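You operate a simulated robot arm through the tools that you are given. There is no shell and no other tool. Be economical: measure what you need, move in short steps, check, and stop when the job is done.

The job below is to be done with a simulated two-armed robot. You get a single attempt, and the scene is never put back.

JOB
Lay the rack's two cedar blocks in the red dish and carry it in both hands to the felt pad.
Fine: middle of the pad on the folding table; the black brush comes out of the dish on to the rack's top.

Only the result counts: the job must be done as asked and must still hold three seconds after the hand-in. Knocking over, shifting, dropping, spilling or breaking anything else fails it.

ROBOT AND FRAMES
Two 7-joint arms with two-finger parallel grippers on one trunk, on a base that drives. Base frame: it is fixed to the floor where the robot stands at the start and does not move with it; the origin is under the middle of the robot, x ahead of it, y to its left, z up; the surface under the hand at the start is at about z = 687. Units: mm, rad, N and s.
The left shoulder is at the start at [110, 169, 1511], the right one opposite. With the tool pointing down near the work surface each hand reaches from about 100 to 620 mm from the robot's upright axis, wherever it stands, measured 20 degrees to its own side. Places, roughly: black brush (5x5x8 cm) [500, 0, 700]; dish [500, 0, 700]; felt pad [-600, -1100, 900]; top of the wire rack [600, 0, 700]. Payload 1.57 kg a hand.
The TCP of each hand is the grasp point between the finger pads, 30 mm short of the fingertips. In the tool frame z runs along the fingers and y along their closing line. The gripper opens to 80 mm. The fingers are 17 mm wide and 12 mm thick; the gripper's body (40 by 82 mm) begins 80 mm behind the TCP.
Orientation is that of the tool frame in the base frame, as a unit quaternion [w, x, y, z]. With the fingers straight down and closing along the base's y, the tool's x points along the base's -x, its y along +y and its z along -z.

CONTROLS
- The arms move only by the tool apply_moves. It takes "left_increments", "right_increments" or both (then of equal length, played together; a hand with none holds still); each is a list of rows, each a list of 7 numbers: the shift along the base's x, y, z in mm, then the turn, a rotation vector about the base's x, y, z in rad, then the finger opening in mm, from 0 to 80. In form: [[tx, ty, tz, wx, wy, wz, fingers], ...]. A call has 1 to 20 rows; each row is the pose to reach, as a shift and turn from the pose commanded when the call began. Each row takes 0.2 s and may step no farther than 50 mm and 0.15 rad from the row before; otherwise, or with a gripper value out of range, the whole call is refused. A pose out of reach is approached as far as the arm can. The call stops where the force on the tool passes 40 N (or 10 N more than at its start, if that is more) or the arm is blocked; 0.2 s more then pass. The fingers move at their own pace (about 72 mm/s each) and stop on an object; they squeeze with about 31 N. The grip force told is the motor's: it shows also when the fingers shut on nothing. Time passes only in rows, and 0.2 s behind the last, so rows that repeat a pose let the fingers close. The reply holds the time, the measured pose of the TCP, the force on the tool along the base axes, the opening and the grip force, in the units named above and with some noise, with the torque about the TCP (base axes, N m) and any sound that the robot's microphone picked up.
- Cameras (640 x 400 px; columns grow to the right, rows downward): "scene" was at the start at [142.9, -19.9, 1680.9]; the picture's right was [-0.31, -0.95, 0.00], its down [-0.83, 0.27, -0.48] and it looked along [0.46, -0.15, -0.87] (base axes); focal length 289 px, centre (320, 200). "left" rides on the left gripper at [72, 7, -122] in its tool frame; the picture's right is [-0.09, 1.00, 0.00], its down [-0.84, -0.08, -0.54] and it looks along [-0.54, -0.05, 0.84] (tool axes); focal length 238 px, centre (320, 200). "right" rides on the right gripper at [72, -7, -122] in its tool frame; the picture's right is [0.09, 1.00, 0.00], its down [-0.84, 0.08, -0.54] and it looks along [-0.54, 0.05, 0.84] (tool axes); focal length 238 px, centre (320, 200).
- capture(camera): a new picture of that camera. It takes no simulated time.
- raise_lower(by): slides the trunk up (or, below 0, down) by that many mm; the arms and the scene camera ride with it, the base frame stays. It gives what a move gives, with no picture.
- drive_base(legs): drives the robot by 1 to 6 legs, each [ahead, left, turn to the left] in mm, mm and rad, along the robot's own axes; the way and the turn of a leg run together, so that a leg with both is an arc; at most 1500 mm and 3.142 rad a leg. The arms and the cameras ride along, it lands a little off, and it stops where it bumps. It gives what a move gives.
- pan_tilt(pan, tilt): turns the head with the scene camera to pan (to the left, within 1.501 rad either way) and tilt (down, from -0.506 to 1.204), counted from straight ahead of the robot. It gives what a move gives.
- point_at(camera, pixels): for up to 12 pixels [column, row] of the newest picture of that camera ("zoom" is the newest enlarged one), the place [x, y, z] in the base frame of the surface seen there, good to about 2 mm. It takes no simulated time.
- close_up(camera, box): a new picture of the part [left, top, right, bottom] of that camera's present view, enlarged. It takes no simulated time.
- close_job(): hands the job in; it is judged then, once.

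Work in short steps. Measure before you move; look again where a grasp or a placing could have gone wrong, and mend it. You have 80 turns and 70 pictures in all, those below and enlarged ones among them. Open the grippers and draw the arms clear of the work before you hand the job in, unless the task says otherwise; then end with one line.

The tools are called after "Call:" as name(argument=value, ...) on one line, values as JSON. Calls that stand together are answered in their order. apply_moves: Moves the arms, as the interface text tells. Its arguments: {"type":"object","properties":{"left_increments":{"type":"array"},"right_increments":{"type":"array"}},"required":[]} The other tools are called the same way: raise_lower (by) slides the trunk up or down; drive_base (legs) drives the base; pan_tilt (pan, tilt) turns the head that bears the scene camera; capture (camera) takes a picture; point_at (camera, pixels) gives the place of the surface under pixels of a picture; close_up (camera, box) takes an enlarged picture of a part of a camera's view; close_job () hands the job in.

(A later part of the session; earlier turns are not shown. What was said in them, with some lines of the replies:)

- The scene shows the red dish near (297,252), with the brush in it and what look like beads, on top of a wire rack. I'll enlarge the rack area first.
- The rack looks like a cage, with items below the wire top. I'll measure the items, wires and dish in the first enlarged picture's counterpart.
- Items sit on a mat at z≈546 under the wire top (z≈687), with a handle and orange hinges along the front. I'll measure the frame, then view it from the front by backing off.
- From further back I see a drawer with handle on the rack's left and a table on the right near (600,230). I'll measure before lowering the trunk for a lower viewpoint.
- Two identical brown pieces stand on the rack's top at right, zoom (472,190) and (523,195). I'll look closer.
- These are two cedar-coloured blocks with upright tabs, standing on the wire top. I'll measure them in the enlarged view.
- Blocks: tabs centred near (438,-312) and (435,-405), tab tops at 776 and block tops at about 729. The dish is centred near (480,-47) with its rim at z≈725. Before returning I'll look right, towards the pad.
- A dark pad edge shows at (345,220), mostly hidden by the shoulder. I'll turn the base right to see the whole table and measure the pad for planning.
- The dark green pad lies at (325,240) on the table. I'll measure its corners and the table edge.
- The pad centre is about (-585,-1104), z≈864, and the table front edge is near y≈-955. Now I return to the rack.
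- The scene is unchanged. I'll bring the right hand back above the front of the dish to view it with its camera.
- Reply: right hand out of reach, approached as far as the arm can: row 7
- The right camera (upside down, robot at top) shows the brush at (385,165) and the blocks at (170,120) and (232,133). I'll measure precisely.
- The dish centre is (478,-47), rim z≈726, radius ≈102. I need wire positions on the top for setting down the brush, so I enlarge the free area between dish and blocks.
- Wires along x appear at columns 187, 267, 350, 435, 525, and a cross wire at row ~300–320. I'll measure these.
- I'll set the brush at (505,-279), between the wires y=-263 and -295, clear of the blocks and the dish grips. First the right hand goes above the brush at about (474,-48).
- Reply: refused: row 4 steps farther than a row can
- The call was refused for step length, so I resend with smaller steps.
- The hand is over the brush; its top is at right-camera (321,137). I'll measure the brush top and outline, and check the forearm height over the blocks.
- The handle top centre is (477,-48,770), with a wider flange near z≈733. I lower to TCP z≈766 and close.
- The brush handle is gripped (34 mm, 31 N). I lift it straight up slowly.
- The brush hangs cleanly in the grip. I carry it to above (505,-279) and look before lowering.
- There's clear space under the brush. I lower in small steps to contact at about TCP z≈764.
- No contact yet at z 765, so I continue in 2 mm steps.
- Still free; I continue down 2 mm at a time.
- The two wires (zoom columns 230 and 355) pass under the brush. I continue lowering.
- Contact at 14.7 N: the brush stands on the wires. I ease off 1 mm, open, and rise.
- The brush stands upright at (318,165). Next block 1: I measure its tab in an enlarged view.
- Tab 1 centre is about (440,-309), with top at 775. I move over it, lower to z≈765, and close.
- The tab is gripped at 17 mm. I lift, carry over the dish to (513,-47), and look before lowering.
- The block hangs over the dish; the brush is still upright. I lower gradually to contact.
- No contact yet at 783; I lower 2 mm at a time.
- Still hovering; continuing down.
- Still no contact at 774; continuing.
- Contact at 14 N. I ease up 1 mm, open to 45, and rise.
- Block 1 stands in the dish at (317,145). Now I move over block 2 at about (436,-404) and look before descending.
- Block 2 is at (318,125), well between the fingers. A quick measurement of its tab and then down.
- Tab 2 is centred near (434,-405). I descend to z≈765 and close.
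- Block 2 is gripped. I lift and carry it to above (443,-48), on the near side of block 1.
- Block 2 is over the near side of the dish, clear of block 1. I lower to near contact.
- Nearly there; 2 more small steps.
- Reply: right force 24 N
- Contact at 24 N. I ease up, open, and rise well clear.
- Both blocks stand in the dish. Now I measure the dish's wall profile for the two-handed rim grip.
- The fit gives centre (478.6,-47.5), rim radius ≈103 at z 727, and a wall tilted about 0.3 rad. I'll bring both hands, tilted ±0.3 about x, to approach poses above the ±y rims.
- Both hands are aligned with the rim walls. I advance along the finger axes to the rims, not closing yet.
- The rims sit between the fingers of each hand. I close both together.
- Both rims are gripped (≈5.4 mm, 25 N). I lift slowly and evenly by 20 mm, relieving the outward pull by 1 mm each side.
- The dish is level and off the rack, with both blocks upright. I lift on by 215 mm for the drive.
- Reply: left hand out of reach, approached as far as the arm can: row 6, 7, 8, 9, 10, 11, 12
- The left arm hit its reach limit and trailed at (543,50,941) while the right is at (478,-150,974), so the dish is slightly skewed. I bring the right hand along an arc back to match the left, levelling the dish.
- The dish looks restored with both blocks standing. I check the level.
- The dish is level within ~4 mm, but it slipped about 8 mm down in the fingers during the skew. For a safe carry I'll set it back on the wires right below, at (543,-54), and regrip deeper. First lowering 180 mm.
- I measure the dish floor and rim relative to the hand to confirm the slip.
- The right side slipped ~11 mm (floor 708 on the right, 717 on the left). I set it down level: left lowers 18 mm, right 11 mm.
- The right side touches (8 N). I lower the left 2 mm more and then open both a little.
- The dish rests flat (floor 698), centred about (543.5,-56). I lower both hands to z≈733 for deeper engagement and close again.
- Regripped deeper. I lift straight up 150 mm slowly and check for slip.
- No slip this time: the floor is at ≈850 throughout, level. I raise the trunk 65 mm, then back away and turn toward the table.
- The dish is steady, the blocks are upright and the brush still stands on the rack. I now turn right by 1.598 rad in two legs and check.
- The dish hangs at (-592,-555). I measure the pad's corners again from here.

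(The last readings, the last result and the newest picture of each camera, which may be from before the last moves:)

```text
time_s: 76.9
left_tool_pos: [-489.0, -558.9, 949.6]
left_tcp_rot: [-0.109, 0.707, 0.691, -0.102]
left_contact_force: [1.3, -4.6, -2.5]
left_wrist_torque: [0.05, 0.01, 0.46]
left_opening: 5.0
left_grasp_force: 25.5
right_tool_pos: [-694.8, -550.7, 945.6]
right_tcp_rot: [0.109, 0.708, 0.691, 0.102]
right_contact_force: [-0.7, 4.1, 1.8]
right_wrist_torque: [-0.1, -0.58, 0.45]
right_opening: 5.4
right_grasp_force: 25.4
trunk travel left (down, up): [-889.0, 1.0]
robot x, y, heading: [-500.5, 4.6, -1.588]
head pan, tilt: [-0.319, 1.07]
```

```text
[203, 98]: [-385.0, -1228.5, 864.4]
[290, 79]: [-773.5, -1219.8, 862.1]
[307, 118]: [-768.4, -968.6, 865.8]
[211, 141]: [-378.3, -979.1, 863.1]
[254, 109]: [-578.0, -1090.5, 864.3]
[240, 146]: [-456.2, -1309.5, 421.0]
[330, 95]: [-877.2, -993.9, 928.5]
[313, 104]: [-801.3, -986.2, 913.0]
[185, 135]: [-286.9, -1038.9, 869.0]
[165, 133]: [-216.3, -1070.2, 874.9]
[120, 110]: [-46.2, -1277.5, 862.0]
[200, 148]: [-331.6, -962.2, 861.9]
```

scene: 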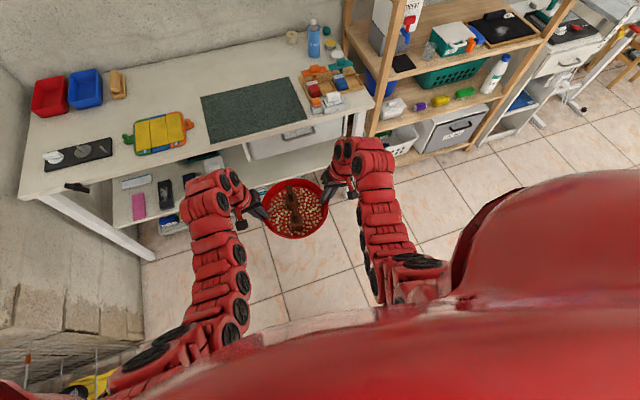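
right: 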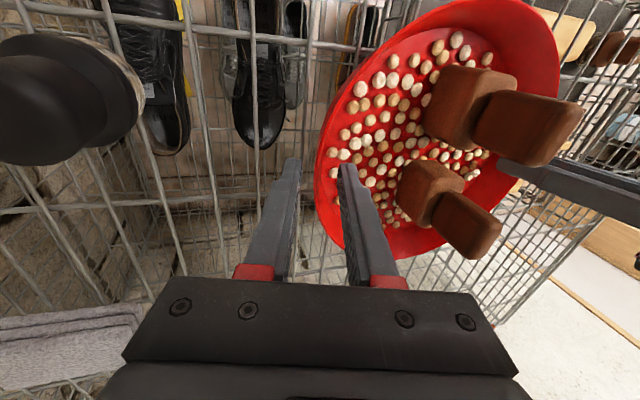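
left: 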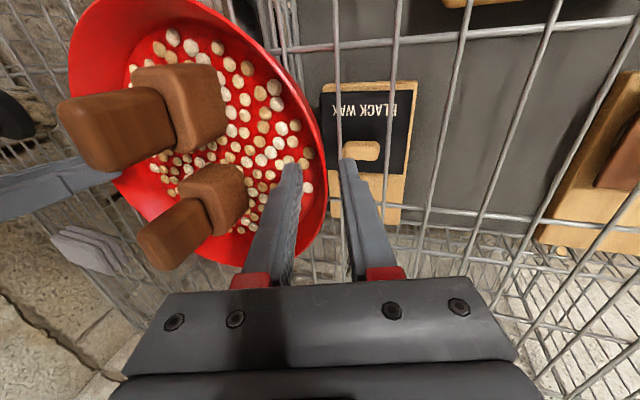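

The pad centre is about (-579,-1100). I drive 300 mm ahead first, then check and do the rest.

Call:
drive_base(legs=[[290, 12, 0]])

Call:
drive_base(legs=[[245, 10, 0]])

Call:
capture(camera="scene")

```text
time_s: 78.9
left_tool_pos: [-486.8, -840.8, 950.0]
left_tcp_rot: [-0.108, 0.709, 0.69, -0.103]
left_contact_force: [0.3, -4.6, -4.1]
left_wrist_torque: [-0.19, 0.02, 0.52]
left_opening: 5.0
left_grasp_force: 25.8
right_tool_pos: [-695.1, -832.6, 946.4]
right_tcp_rot: [0.11, 0.709, 0.689, 0.102]
right_contact_force: [0.0, 5.4, 1.1]
right_wrist_torque: [0.16, -0.53, 0.55]
right_opening: 5.4
right_grasp_force: 25.4
trunk travel left (down, up): [-889.0, 1.0]
robot x, y, heading: [-497.1, -281.0, -1.603]
head pan, tilt: [-0.319, 1.07]
```

```text
time_s: 80.7
left_tool_pos: [-487.3, -1088.5, 948.9]
left_tcp_rot: [-0.108, 0.71, 0.688, -0.102]
left_contact_force: [0.5, -5.2, -4.0]
left_wrist_torque: [-0.21, 0.0, 0.56]
left_opening: 4.8
left_grasp_force: 25.0
right_tool_pos: [-694.3, -1079.9, 945.8]
right_tcp_rot: [0.11, 0.711, 0.687, 0.103]
right_contact_force: [-1.6, 5.7, 1.3]
right_wrist_torque: [0.2, -0.55, 0.54]
right_opening: 5.1
right_grasp_force: 25.2
trunk travel left (down, up): [-889.0, 1.0]
robot x, y, heading: [-499.0, -524.3, -1.6]
head pan, tilt: [-0.319, 1.07]
```

```text
12 pictures are left
```

scene: 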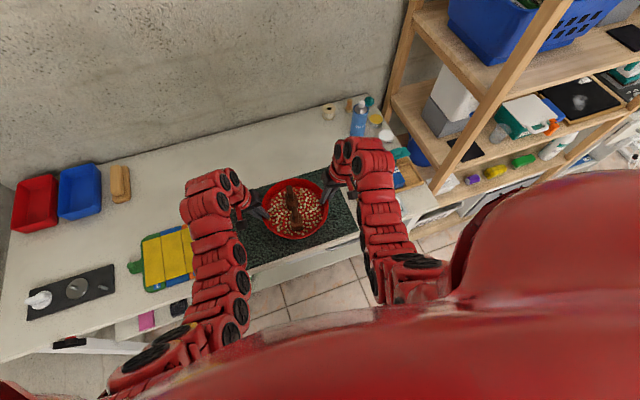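

The dish is over the pad at (-591,-1084). I measure visible pad corners and the blocks.

Call:
close_up(camera="scene", box=[200, 140, 400, 290])

Call:
point_at(camera="scene", pixels=[[256, 187], [324, 172], [357, 230], [246, 268], [350, 215], [260, 255], [310, 245], [290, 195], [300, 235], [275, 212], [318, 205], [265, 240]])

```text
2.67 times, centred on (300, 215) of scene
```

zoom: 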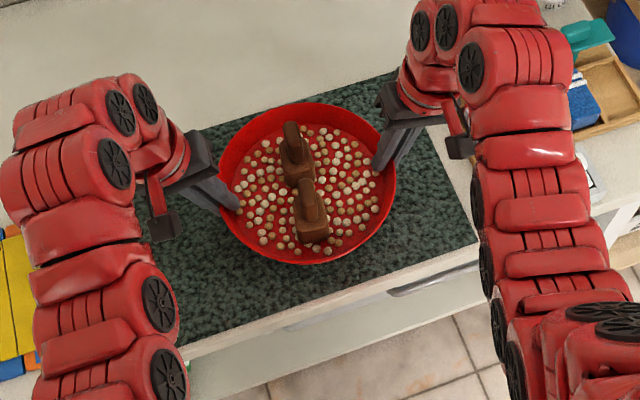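

```text
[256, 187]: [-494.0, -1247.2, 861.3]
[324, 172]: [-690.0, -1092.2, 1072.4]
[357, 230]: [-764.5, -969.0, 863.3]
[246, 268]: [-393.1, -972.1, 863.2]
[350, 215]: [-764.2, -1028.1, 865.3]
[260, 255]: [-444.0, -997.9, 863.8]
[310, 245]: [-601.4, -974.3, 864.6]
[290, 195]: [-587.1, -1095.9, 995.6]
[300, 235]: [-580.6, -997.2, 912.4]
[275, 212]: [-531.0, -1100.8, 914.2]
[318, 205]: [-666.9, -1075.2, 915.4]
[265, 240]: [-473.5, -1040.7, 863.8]
```

I refine the corners using the enlarged view.

Call:
point_at(camera="zoom", pixels=[[474, 238], [470, 245], [468, 225], [398, 74], [393, 78], [300, 303], [185, 343], [455, 190], [280, 108], [220, 127], [470, 232], [440, 160]])

```text
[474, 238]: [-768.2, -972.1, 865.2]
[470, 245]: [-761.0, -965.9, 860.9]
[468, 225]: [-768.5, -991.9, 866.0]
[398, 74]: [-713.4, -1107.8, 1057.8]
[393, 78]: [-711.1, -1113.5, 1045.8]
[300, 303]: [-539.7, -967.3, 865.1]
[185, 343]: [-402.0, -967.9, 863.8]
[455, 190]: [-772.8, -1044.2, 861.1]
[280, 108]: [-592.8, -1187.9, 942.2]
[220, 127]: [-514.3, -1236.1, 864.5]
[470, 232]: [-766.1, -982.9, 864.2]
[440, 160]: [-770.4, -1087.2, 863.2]
```

Pad centre ≈(-576,-1099); the dish is at (-591,-1085). I shift both hands by (+15,-14) and lower 25 mm.

Call:
apply_moves(left_increments=[[4, -4, 0, 0, 0, 0, 0], [8, -8, 0, 0, 0, 0, 0], [12, -11, 0, 0, 0, 0, 0], [15, -14, 0, 0, 0, 0, 0], [15, -14, -8, 0, 0, 0, 0], [15, -14, -17, 0, 0, 0, 0], [15, -14, -26, 0, 0, 0, 0]], right_increments=[[4, -4, 0, 0, 0, 0, 0], [8, -8, 0, 0, 0, 0, 0], [12, -11, 0, 0, 0, 0, 0], [15, -14, 0, 0, 0, 0, 0], [15, -14, -8, 0, 0, 0, 0], [15, -14, -17, 0, 0, 0, 0], [15, -14, -26, 0, 0, 0, 0]])

Call:
close_up(camera="scene", box=[200, 140, 400, 290])

Call:
point_at(camera="zoom", pixels=[[260, 200], [365, 180], [335, 240], [275, 235], [340, 140], [295, 250], [245, 175], [350, 205]])

```text
time_s: 82.3
left_tool_pos: [-471.9, -1103.7, 923.8]
left_tcp_rot: [-0.109, 0.71, 0.688, -0.103]
left_contact_force: [-3.0, -5.2, -4.4]
left_wrist_torque: [-0.46, -0.08, 0.61]
left_opening: 5.0
left_grasp_force: 25.0
right_tool_pos: [-679.8, -1095.0, 918.7]
right_tcp_rot: [0.108, 0.71, 0.688, 0.104]
right_contact_force: [2.7, 5.9, 3.1]
right_wrist_torque: [0.44, -0.56, 0.63]
right_opening: 5.3
right_grasp_force: 26.3
trunk travel left (down, up): [-889.0, 1.0]
robot x, y, heading: [-494.7, -522.3, -1.603]
head pan, tilt: [-0.319, 1.07]
```

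```text
2.67 times, centred on (300, 215) of scene
```

zoom: 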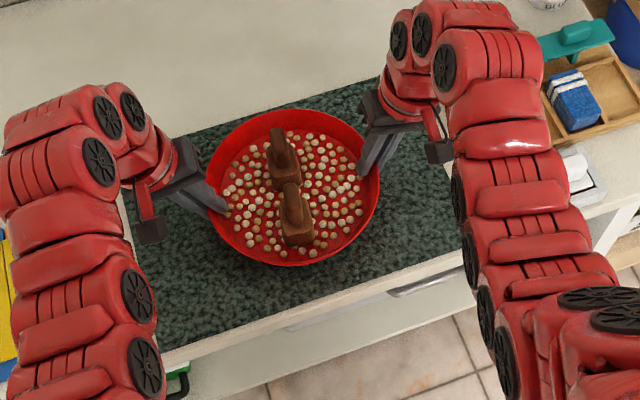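

```text
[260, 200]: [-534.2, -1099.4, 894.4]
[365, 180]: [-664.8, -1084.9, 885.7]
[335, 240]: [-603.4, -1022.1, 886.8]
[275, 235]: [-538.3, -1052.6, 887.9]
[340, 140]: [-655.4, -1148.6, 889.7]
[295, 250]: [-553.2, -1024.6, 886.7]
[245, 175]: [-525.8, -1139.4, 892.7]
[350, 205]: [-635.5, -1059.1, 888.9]
```

The floor is at ≈887, so about 12 mm to go. I lower 9, then in small steps.

Call:
apply_moves(left_increments=[[0, 0, -4, 0, 0, 0, 0], [0, 0, -7, 0, 0, 0, 0], [0, 0, -10, 0, 0, 0, 0]], right_increments=[[0, 0, -3, 0, 0, 0, 0], [0, 0, -5, 0, 0, 0, 0], [0, 0, -7, 0, 0, 0, 0]])

```text
time_s: 83.1
left_tool_pos: [-472.6, -1103.7, 913.6]
left_tcp_rot: [-0.109, 0.711, 0.688, -0.103]
left_contact_force: [0.2, -3.6, -0.9]
left_wrist_torque: [0.21, 0.39, 0.4]
left_opening: 4.9
left_grasp_force: 24.9
right_tool_pos: [-680.4, -1093.6, 912.1]
right_tcp_rot: [0.108, 0.711, 0.687, 0.102]
right_contact_force: [0.4, 3.5, -0.9]
right_wrist_torque: [-0.18, -0.36, 0.43]
right_opening: 5.0
right_grasp_force: 25.2
trunk travel left (down, up): [-889.0, 1.0]
robot x, y, heading: [-494.4, -531.4, -1.608]
head pan, tilt: [-0.319, 1.07]
```

No clear contact yet; a few 1–1.5 mm steps more.

Call:
apply_moves(left_increments=[[0, 0, -1.2, 0, 0, 0, 0], [0, 0, -2.4, 0, 0, 0, 0]], right_increments=[[0, 0, -1, 0, 0, 0, 0], [0, 0, -1.8, 0, 0, 0, 0]])

```text
time_s: 83.7
left_tool_pos: [-473.0, -1104.0, 911.8]
left_tcp_rot: [-0.109, 0.711, 0.687, -0.104]
left_contact_force: [-3.0, -5.0, -0.3]
left_wrist_torque: [-0.03, 0.46, 0.51]
left_opening: 5.2
left_grasp_force: 25.3
right_tool_pos: [-680.1, -1093.4, 911.4]
right_tcp_rot: [0.109, 0.711, 0.687, 0.102]
right_contact_force: [2.6, 4.1, -2.6]
right_wrist_torque: [0.01, -0.19, 0.46]
right_opening: 4.9
right_grasp_force: 25.4
trunk travel left (down, up): [-889.0, 1.0]
robot x, y, heading: [-495.9, -525.5, -1.599]
head pan, tilt: [-0.319, 1.07]
```

Still hanging freely; continuing with small steps.

Call:
apply_moves(left_increments=[[0, 0, -1.2, 0, 0, 0, 0], [0, 0, -2.4, 0, 0, 0, 0]], right_increments=[[0, 0, -1.2, 0, 0, 0, 0], [0, 0, -2.4, 0, 0, 0, 0]])

Call:
capture(camera="left")

Call:
point_at(camera="left", pixels=[[200, 50], [235, 80], [250, 120], [280, 150], [230, 180], [195, 35], [270, 100], [330, 120], [345, 150], [255, 200]])

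```text
time_s: 84.3
left_tool_pos: [-473.5, -1104.5, 909.8]
left_tcp_rot: [-0.107, 0.711, 0.688, -0.103]
left_contact_force: [-3.4, -5.6, 10.4]
left_wrist_torque: [0.43, 0.53, 0.31]
left_opening: 5.0
left_grasp_force: 24.7
right_tool_pos: [-680.9, -1094.1, 908.7]
right_tcp_rot: [0.109, 0.711, 0.687, 0.102]
right_contact_force: [4.6, 4.8, 1.2]
right_wrist_torque: [0.61, -0.23, 0.7]
right_opening: 5.0
right_grasp_force: 25.4
trunk travel left (down, up): [-889.0, 1.0]
robot x, y, heading: [-495.6, -526.2, -1.607]
head pan, tilt: [-0.319, 1.07]
```

```text
9 pictures are left
```

left: 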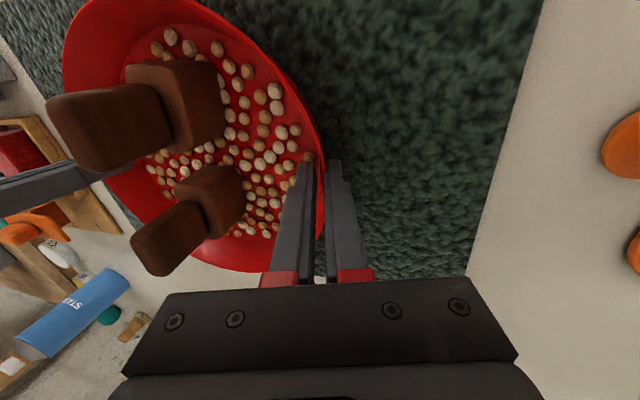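

```text
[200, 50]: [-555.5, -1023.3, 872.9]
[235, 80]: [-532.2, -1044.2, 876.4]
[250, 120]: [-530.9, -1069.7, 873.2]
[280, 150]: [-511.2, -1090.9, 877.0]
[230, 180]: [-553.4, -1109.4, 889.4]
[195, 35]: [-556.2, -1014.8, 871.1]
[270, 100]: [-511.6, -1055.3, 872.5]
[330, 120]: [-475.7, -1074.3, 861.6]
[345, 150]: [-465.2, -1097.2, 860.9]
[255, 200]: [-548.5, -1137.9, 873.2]
```

The left side is in contact (10 N) and the floor is ≈873, i.e. resting on the pad. I lower the right 1 mm, open both gently, and withdraw along the finger axes.

Call:
apply_moves(left_increments=[[0, 0, 0, 0, 0, 0, 0], [0, 0, 0, 0, 0, 0, 0], [0, 0, 0, 0, 0, 0, 10], [0, 0, 0, 0, 0, 0, 24], [0, 0, 0, 0, 0, 0, 24], [0, 0, 0, 0, 0, 0, 24], [3, 0, 10, 0, 0, 0, 24], [9, 0, 30, 0, 0, 0, 24], [18, 0, 60, 0, 0, 0, 24], [30, 0, 100, 0, 0, 0, 24]], right_increments=[[0, 0, -0.8, 0, 0, 0, 0], [0, 0, -1.2, 0, 0, 0, 0], [0, 0, -1.2, 0, 0, 0, 10], [0, 0, -1.2, 0, 0, 0, 24], [0, 0, -1.2, 0, 0, 0, 24], [0, 0, -1.2, 0, 0, 0, 24], [-3, 0, 9, 0, 0, 0, 24], [-9, 0, 29, 0, 0, 0, 24], [-18, 0, 59, 0, 0, 0, 24], [-30, 0, 99, 0, 0, 0, 24]])

Call:
close_up(camera="scene", box=[200, 140, 400, 290])

Call:
point_at(camera="zoom", pixels=[[295, 264], [275, 113], [381, 180], [208, 180], [340, 250], [240, 240], [340, 130], [225, 145], [345, 190], [265, 235]])

```text
time_s: 86.5
left_tool_pos: [-441.8, -1102.2, 1006.9]
left_tcp_rot: [-0.108, 0.711, 0.687, -0.103]
left_contact_force: [0.2, 0.4, 1.0]
left_wrist_torque: [0.0, 0.03, -0.01]
left_opening: 23.9
left_grasp_force: 0.0
right_tool_pos: [-712.6, -1094.7, 1007.8]
right_tcp_rot: [0.109, 0.712, 0.686, 0.101]
right_contact_force: [-0.5, 0.7, 0.9]
right_wrist_torque: [0.0, -0.01, 0.0]
right_opening: 23.8
right_grasp_force: 0.0
trunk travel left (down, up): [-889.0, 1.0]
robot x, y, heading: [-493.8, -530.2, -1.608]
head pan, tilt: [-0.319, 1.07]
```

```text
2.67 times, centred on (300, 215) of scene
```

zoom: 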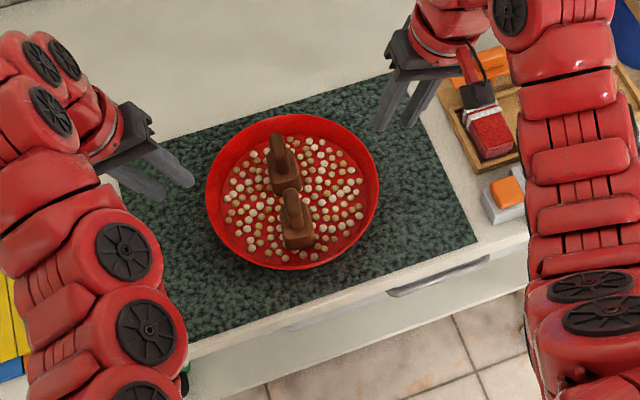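

```text
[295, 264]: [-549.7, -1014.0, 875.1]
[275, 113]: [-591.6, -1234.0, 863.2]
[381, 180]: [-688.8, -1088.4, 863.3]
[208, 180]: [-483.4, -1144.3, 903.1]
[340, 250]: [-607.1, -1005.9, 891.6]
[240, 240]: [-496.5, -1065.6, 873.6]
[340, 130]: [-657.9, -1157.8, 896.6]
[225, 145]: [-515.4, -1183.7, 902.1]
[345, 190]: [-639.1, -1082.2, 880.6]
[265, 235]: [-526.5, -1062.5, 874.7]
```

The dish rests centred at about (-577,-1099) on the pad, with both blocks upright. I back the robot away so the arms are clear, then look at the table and the rack.

Call:
drive_base(legs=[[-450, 0, 0]])

Call:
pan_tilt(pan=0.0, tilt=0.75)

Call:
capture(camera="scene")

Call:
pan_tilt(pan=1.3, tilt=0.75)

Call:
capture(camera="scene")

```text
time_s: 89.2
left_tool_pos: [-420.5, -659.4, 1008.1]
left_tcp_rot: [-0.109, 0.705, 0.693, -0.103]
left_contact_force: [0.2, 0.4, -0.6]
left_wrist_torque: [0.01, -0.04, 0.0]
left_opening: 24.0
left_grasp_force: 0.1
right_tool_pos: [-690.0, -658.3, 1007.0]
right_tcp_rot: [0.108, 0.704, 0.694, 0.103]
right_contact_force: [0.5, 0.1, -0.2]
right_wrist_torque: [0.02, 0.02, 0.02]
right_opening: 23.8
right_grasp_force: 0.2
trunk travel left (down, up): [-889.0, 1.0]
robot x, y, heading: [-487.2, -82.9, -1.587]
head pan, tilt: [-0.319, 1.07]
```

```text
time_s: 90.0
left_tool_pos: [-419.9, -659.1, 1007.8]
left_tcp_rot: [-0.107, 0.705, 0.694, -0.104]
left_contact_force: [-0.1, 0.9, -0.4]
left_wrist_torque: [-0.02, 0.04, 0.0]
left_opening: 24.3
left_grasp_force: 0.0
right_tool_pos: [-690.3, -656.2, 1007.5]
right_tcp_rot: [0.109, 0.704, 0.694, 0.104]
right_contact_force: [-0.2, -0.5, 0.4]
right_wrist_torque: [-0.04, -0.01, 0.02]
right_opening: 23.9
right_grasp_force: 0.0
trunk travel left (down, up): [-889.0, 1.0]
robot x, y, heading: [-489.0, -88.9, -1.583]
head pan, tilt: [0.0, 0.75]
```

```text
7 pictures are left
```

scene: 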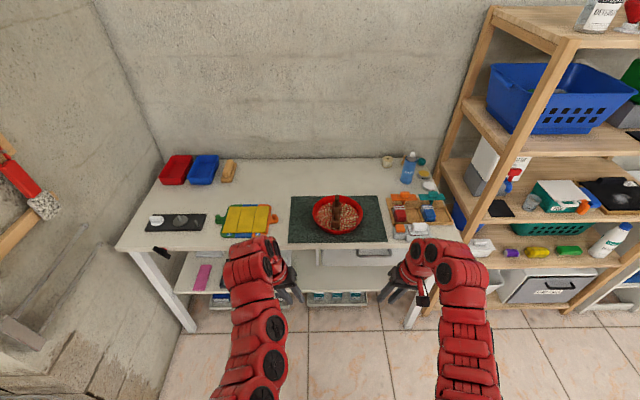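

```text
time_s: 91.5
left_tool_pos: [-420.6, -659.6, 1008.2]
left_tcp_rot: [-0.108, 0.704, 0.694, -0.103]
left_contact_force: [-0.2, -0.3, -0.1]
left_wrist_torque: [0.03, -0.01, 0.02]
left_opening: 24.0
left_grasp_force: 0.1
right_tool_pos: [-689.8, -655.8, 1005.2]
right_tcp_rot: [0.108, 0.705, 0.694, 0.103]
right_contact_force: [-0.8, 0.3, 0.4]
right_wrist_torque: [0.0, -0.01, 0.04]
right_opening: 23.7
right_grasp_force: 0.0
trunk travel left (down, up): [-889.0, 1.0]
robot x, y, heading: [-487.6, -84.9, -1.59]
head pan, tilt: [1.3, 0.75]
```

```text
6 pictures are left
```

scene: 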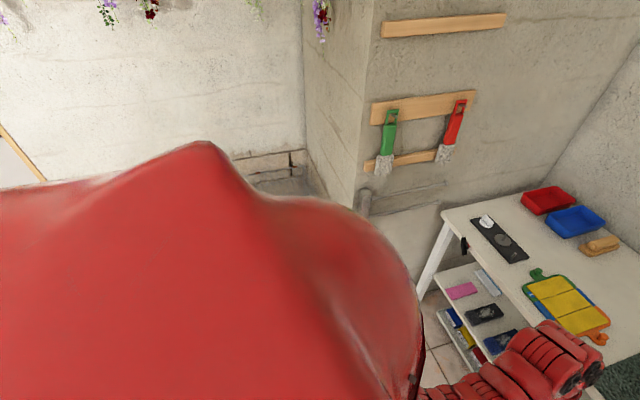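

The dish sits mid-pad and undisturbed at (338,214). The shoulder hides the rack here, but the brush was seen standing there after the last action at the rack. I open both grippers fully and hand in.

Call:
apply_moves(left_increments=[[0, 0, 0, 0, 0, 0, 50], [0, 0, 0, 0, 0, 0, 80], [0, 0, 0, 0, 0, 0, 80]], right_increments=[[0, 0, 0, 0, 0, 0, 50], [0, 0, 0, 0, 0, 0, 80], [0, 0, 0, 0, 0, 0, 80]])

Call:
close_job()

```text
time_s: 92.3
left_tool_pos: [-419.2, -659.0, 1008.2]
left_tcp_rot: [-0.108, 0.704, 0.694, -0.104]
left_contact_force: [-0.3, -1.0, 0.5]
left_wrist_torque: [0.0, 0.0, 0.0]
left_opening: 80.0
left_grasp_force: 0.1
right_tool_pos: [-689.3, -655.4, 1007.6]
right_tcp_rot: [0.108, 0.704, 0.694, 0.103]
right_contact_force: [0.7, 0.7, -0.3]
right_wrist_torque: [0.02, -0.01, 0.02]
right_opening: 80.1
right_grasp_force: 0.2
trunk travel left (down, up): [-889.0, 1.0]
robot x, y, heading: [-483.3, -84.9, -1.585]
head pan, tilt: [1.3, 0.75]
```

```text
The job is handed in.
```

The job is handed in: the red dish is in the middle of the felt pad with both cedar blocks upright in it, and the black brush was standing on the rack's top when I last saw it, before the drive to the table.
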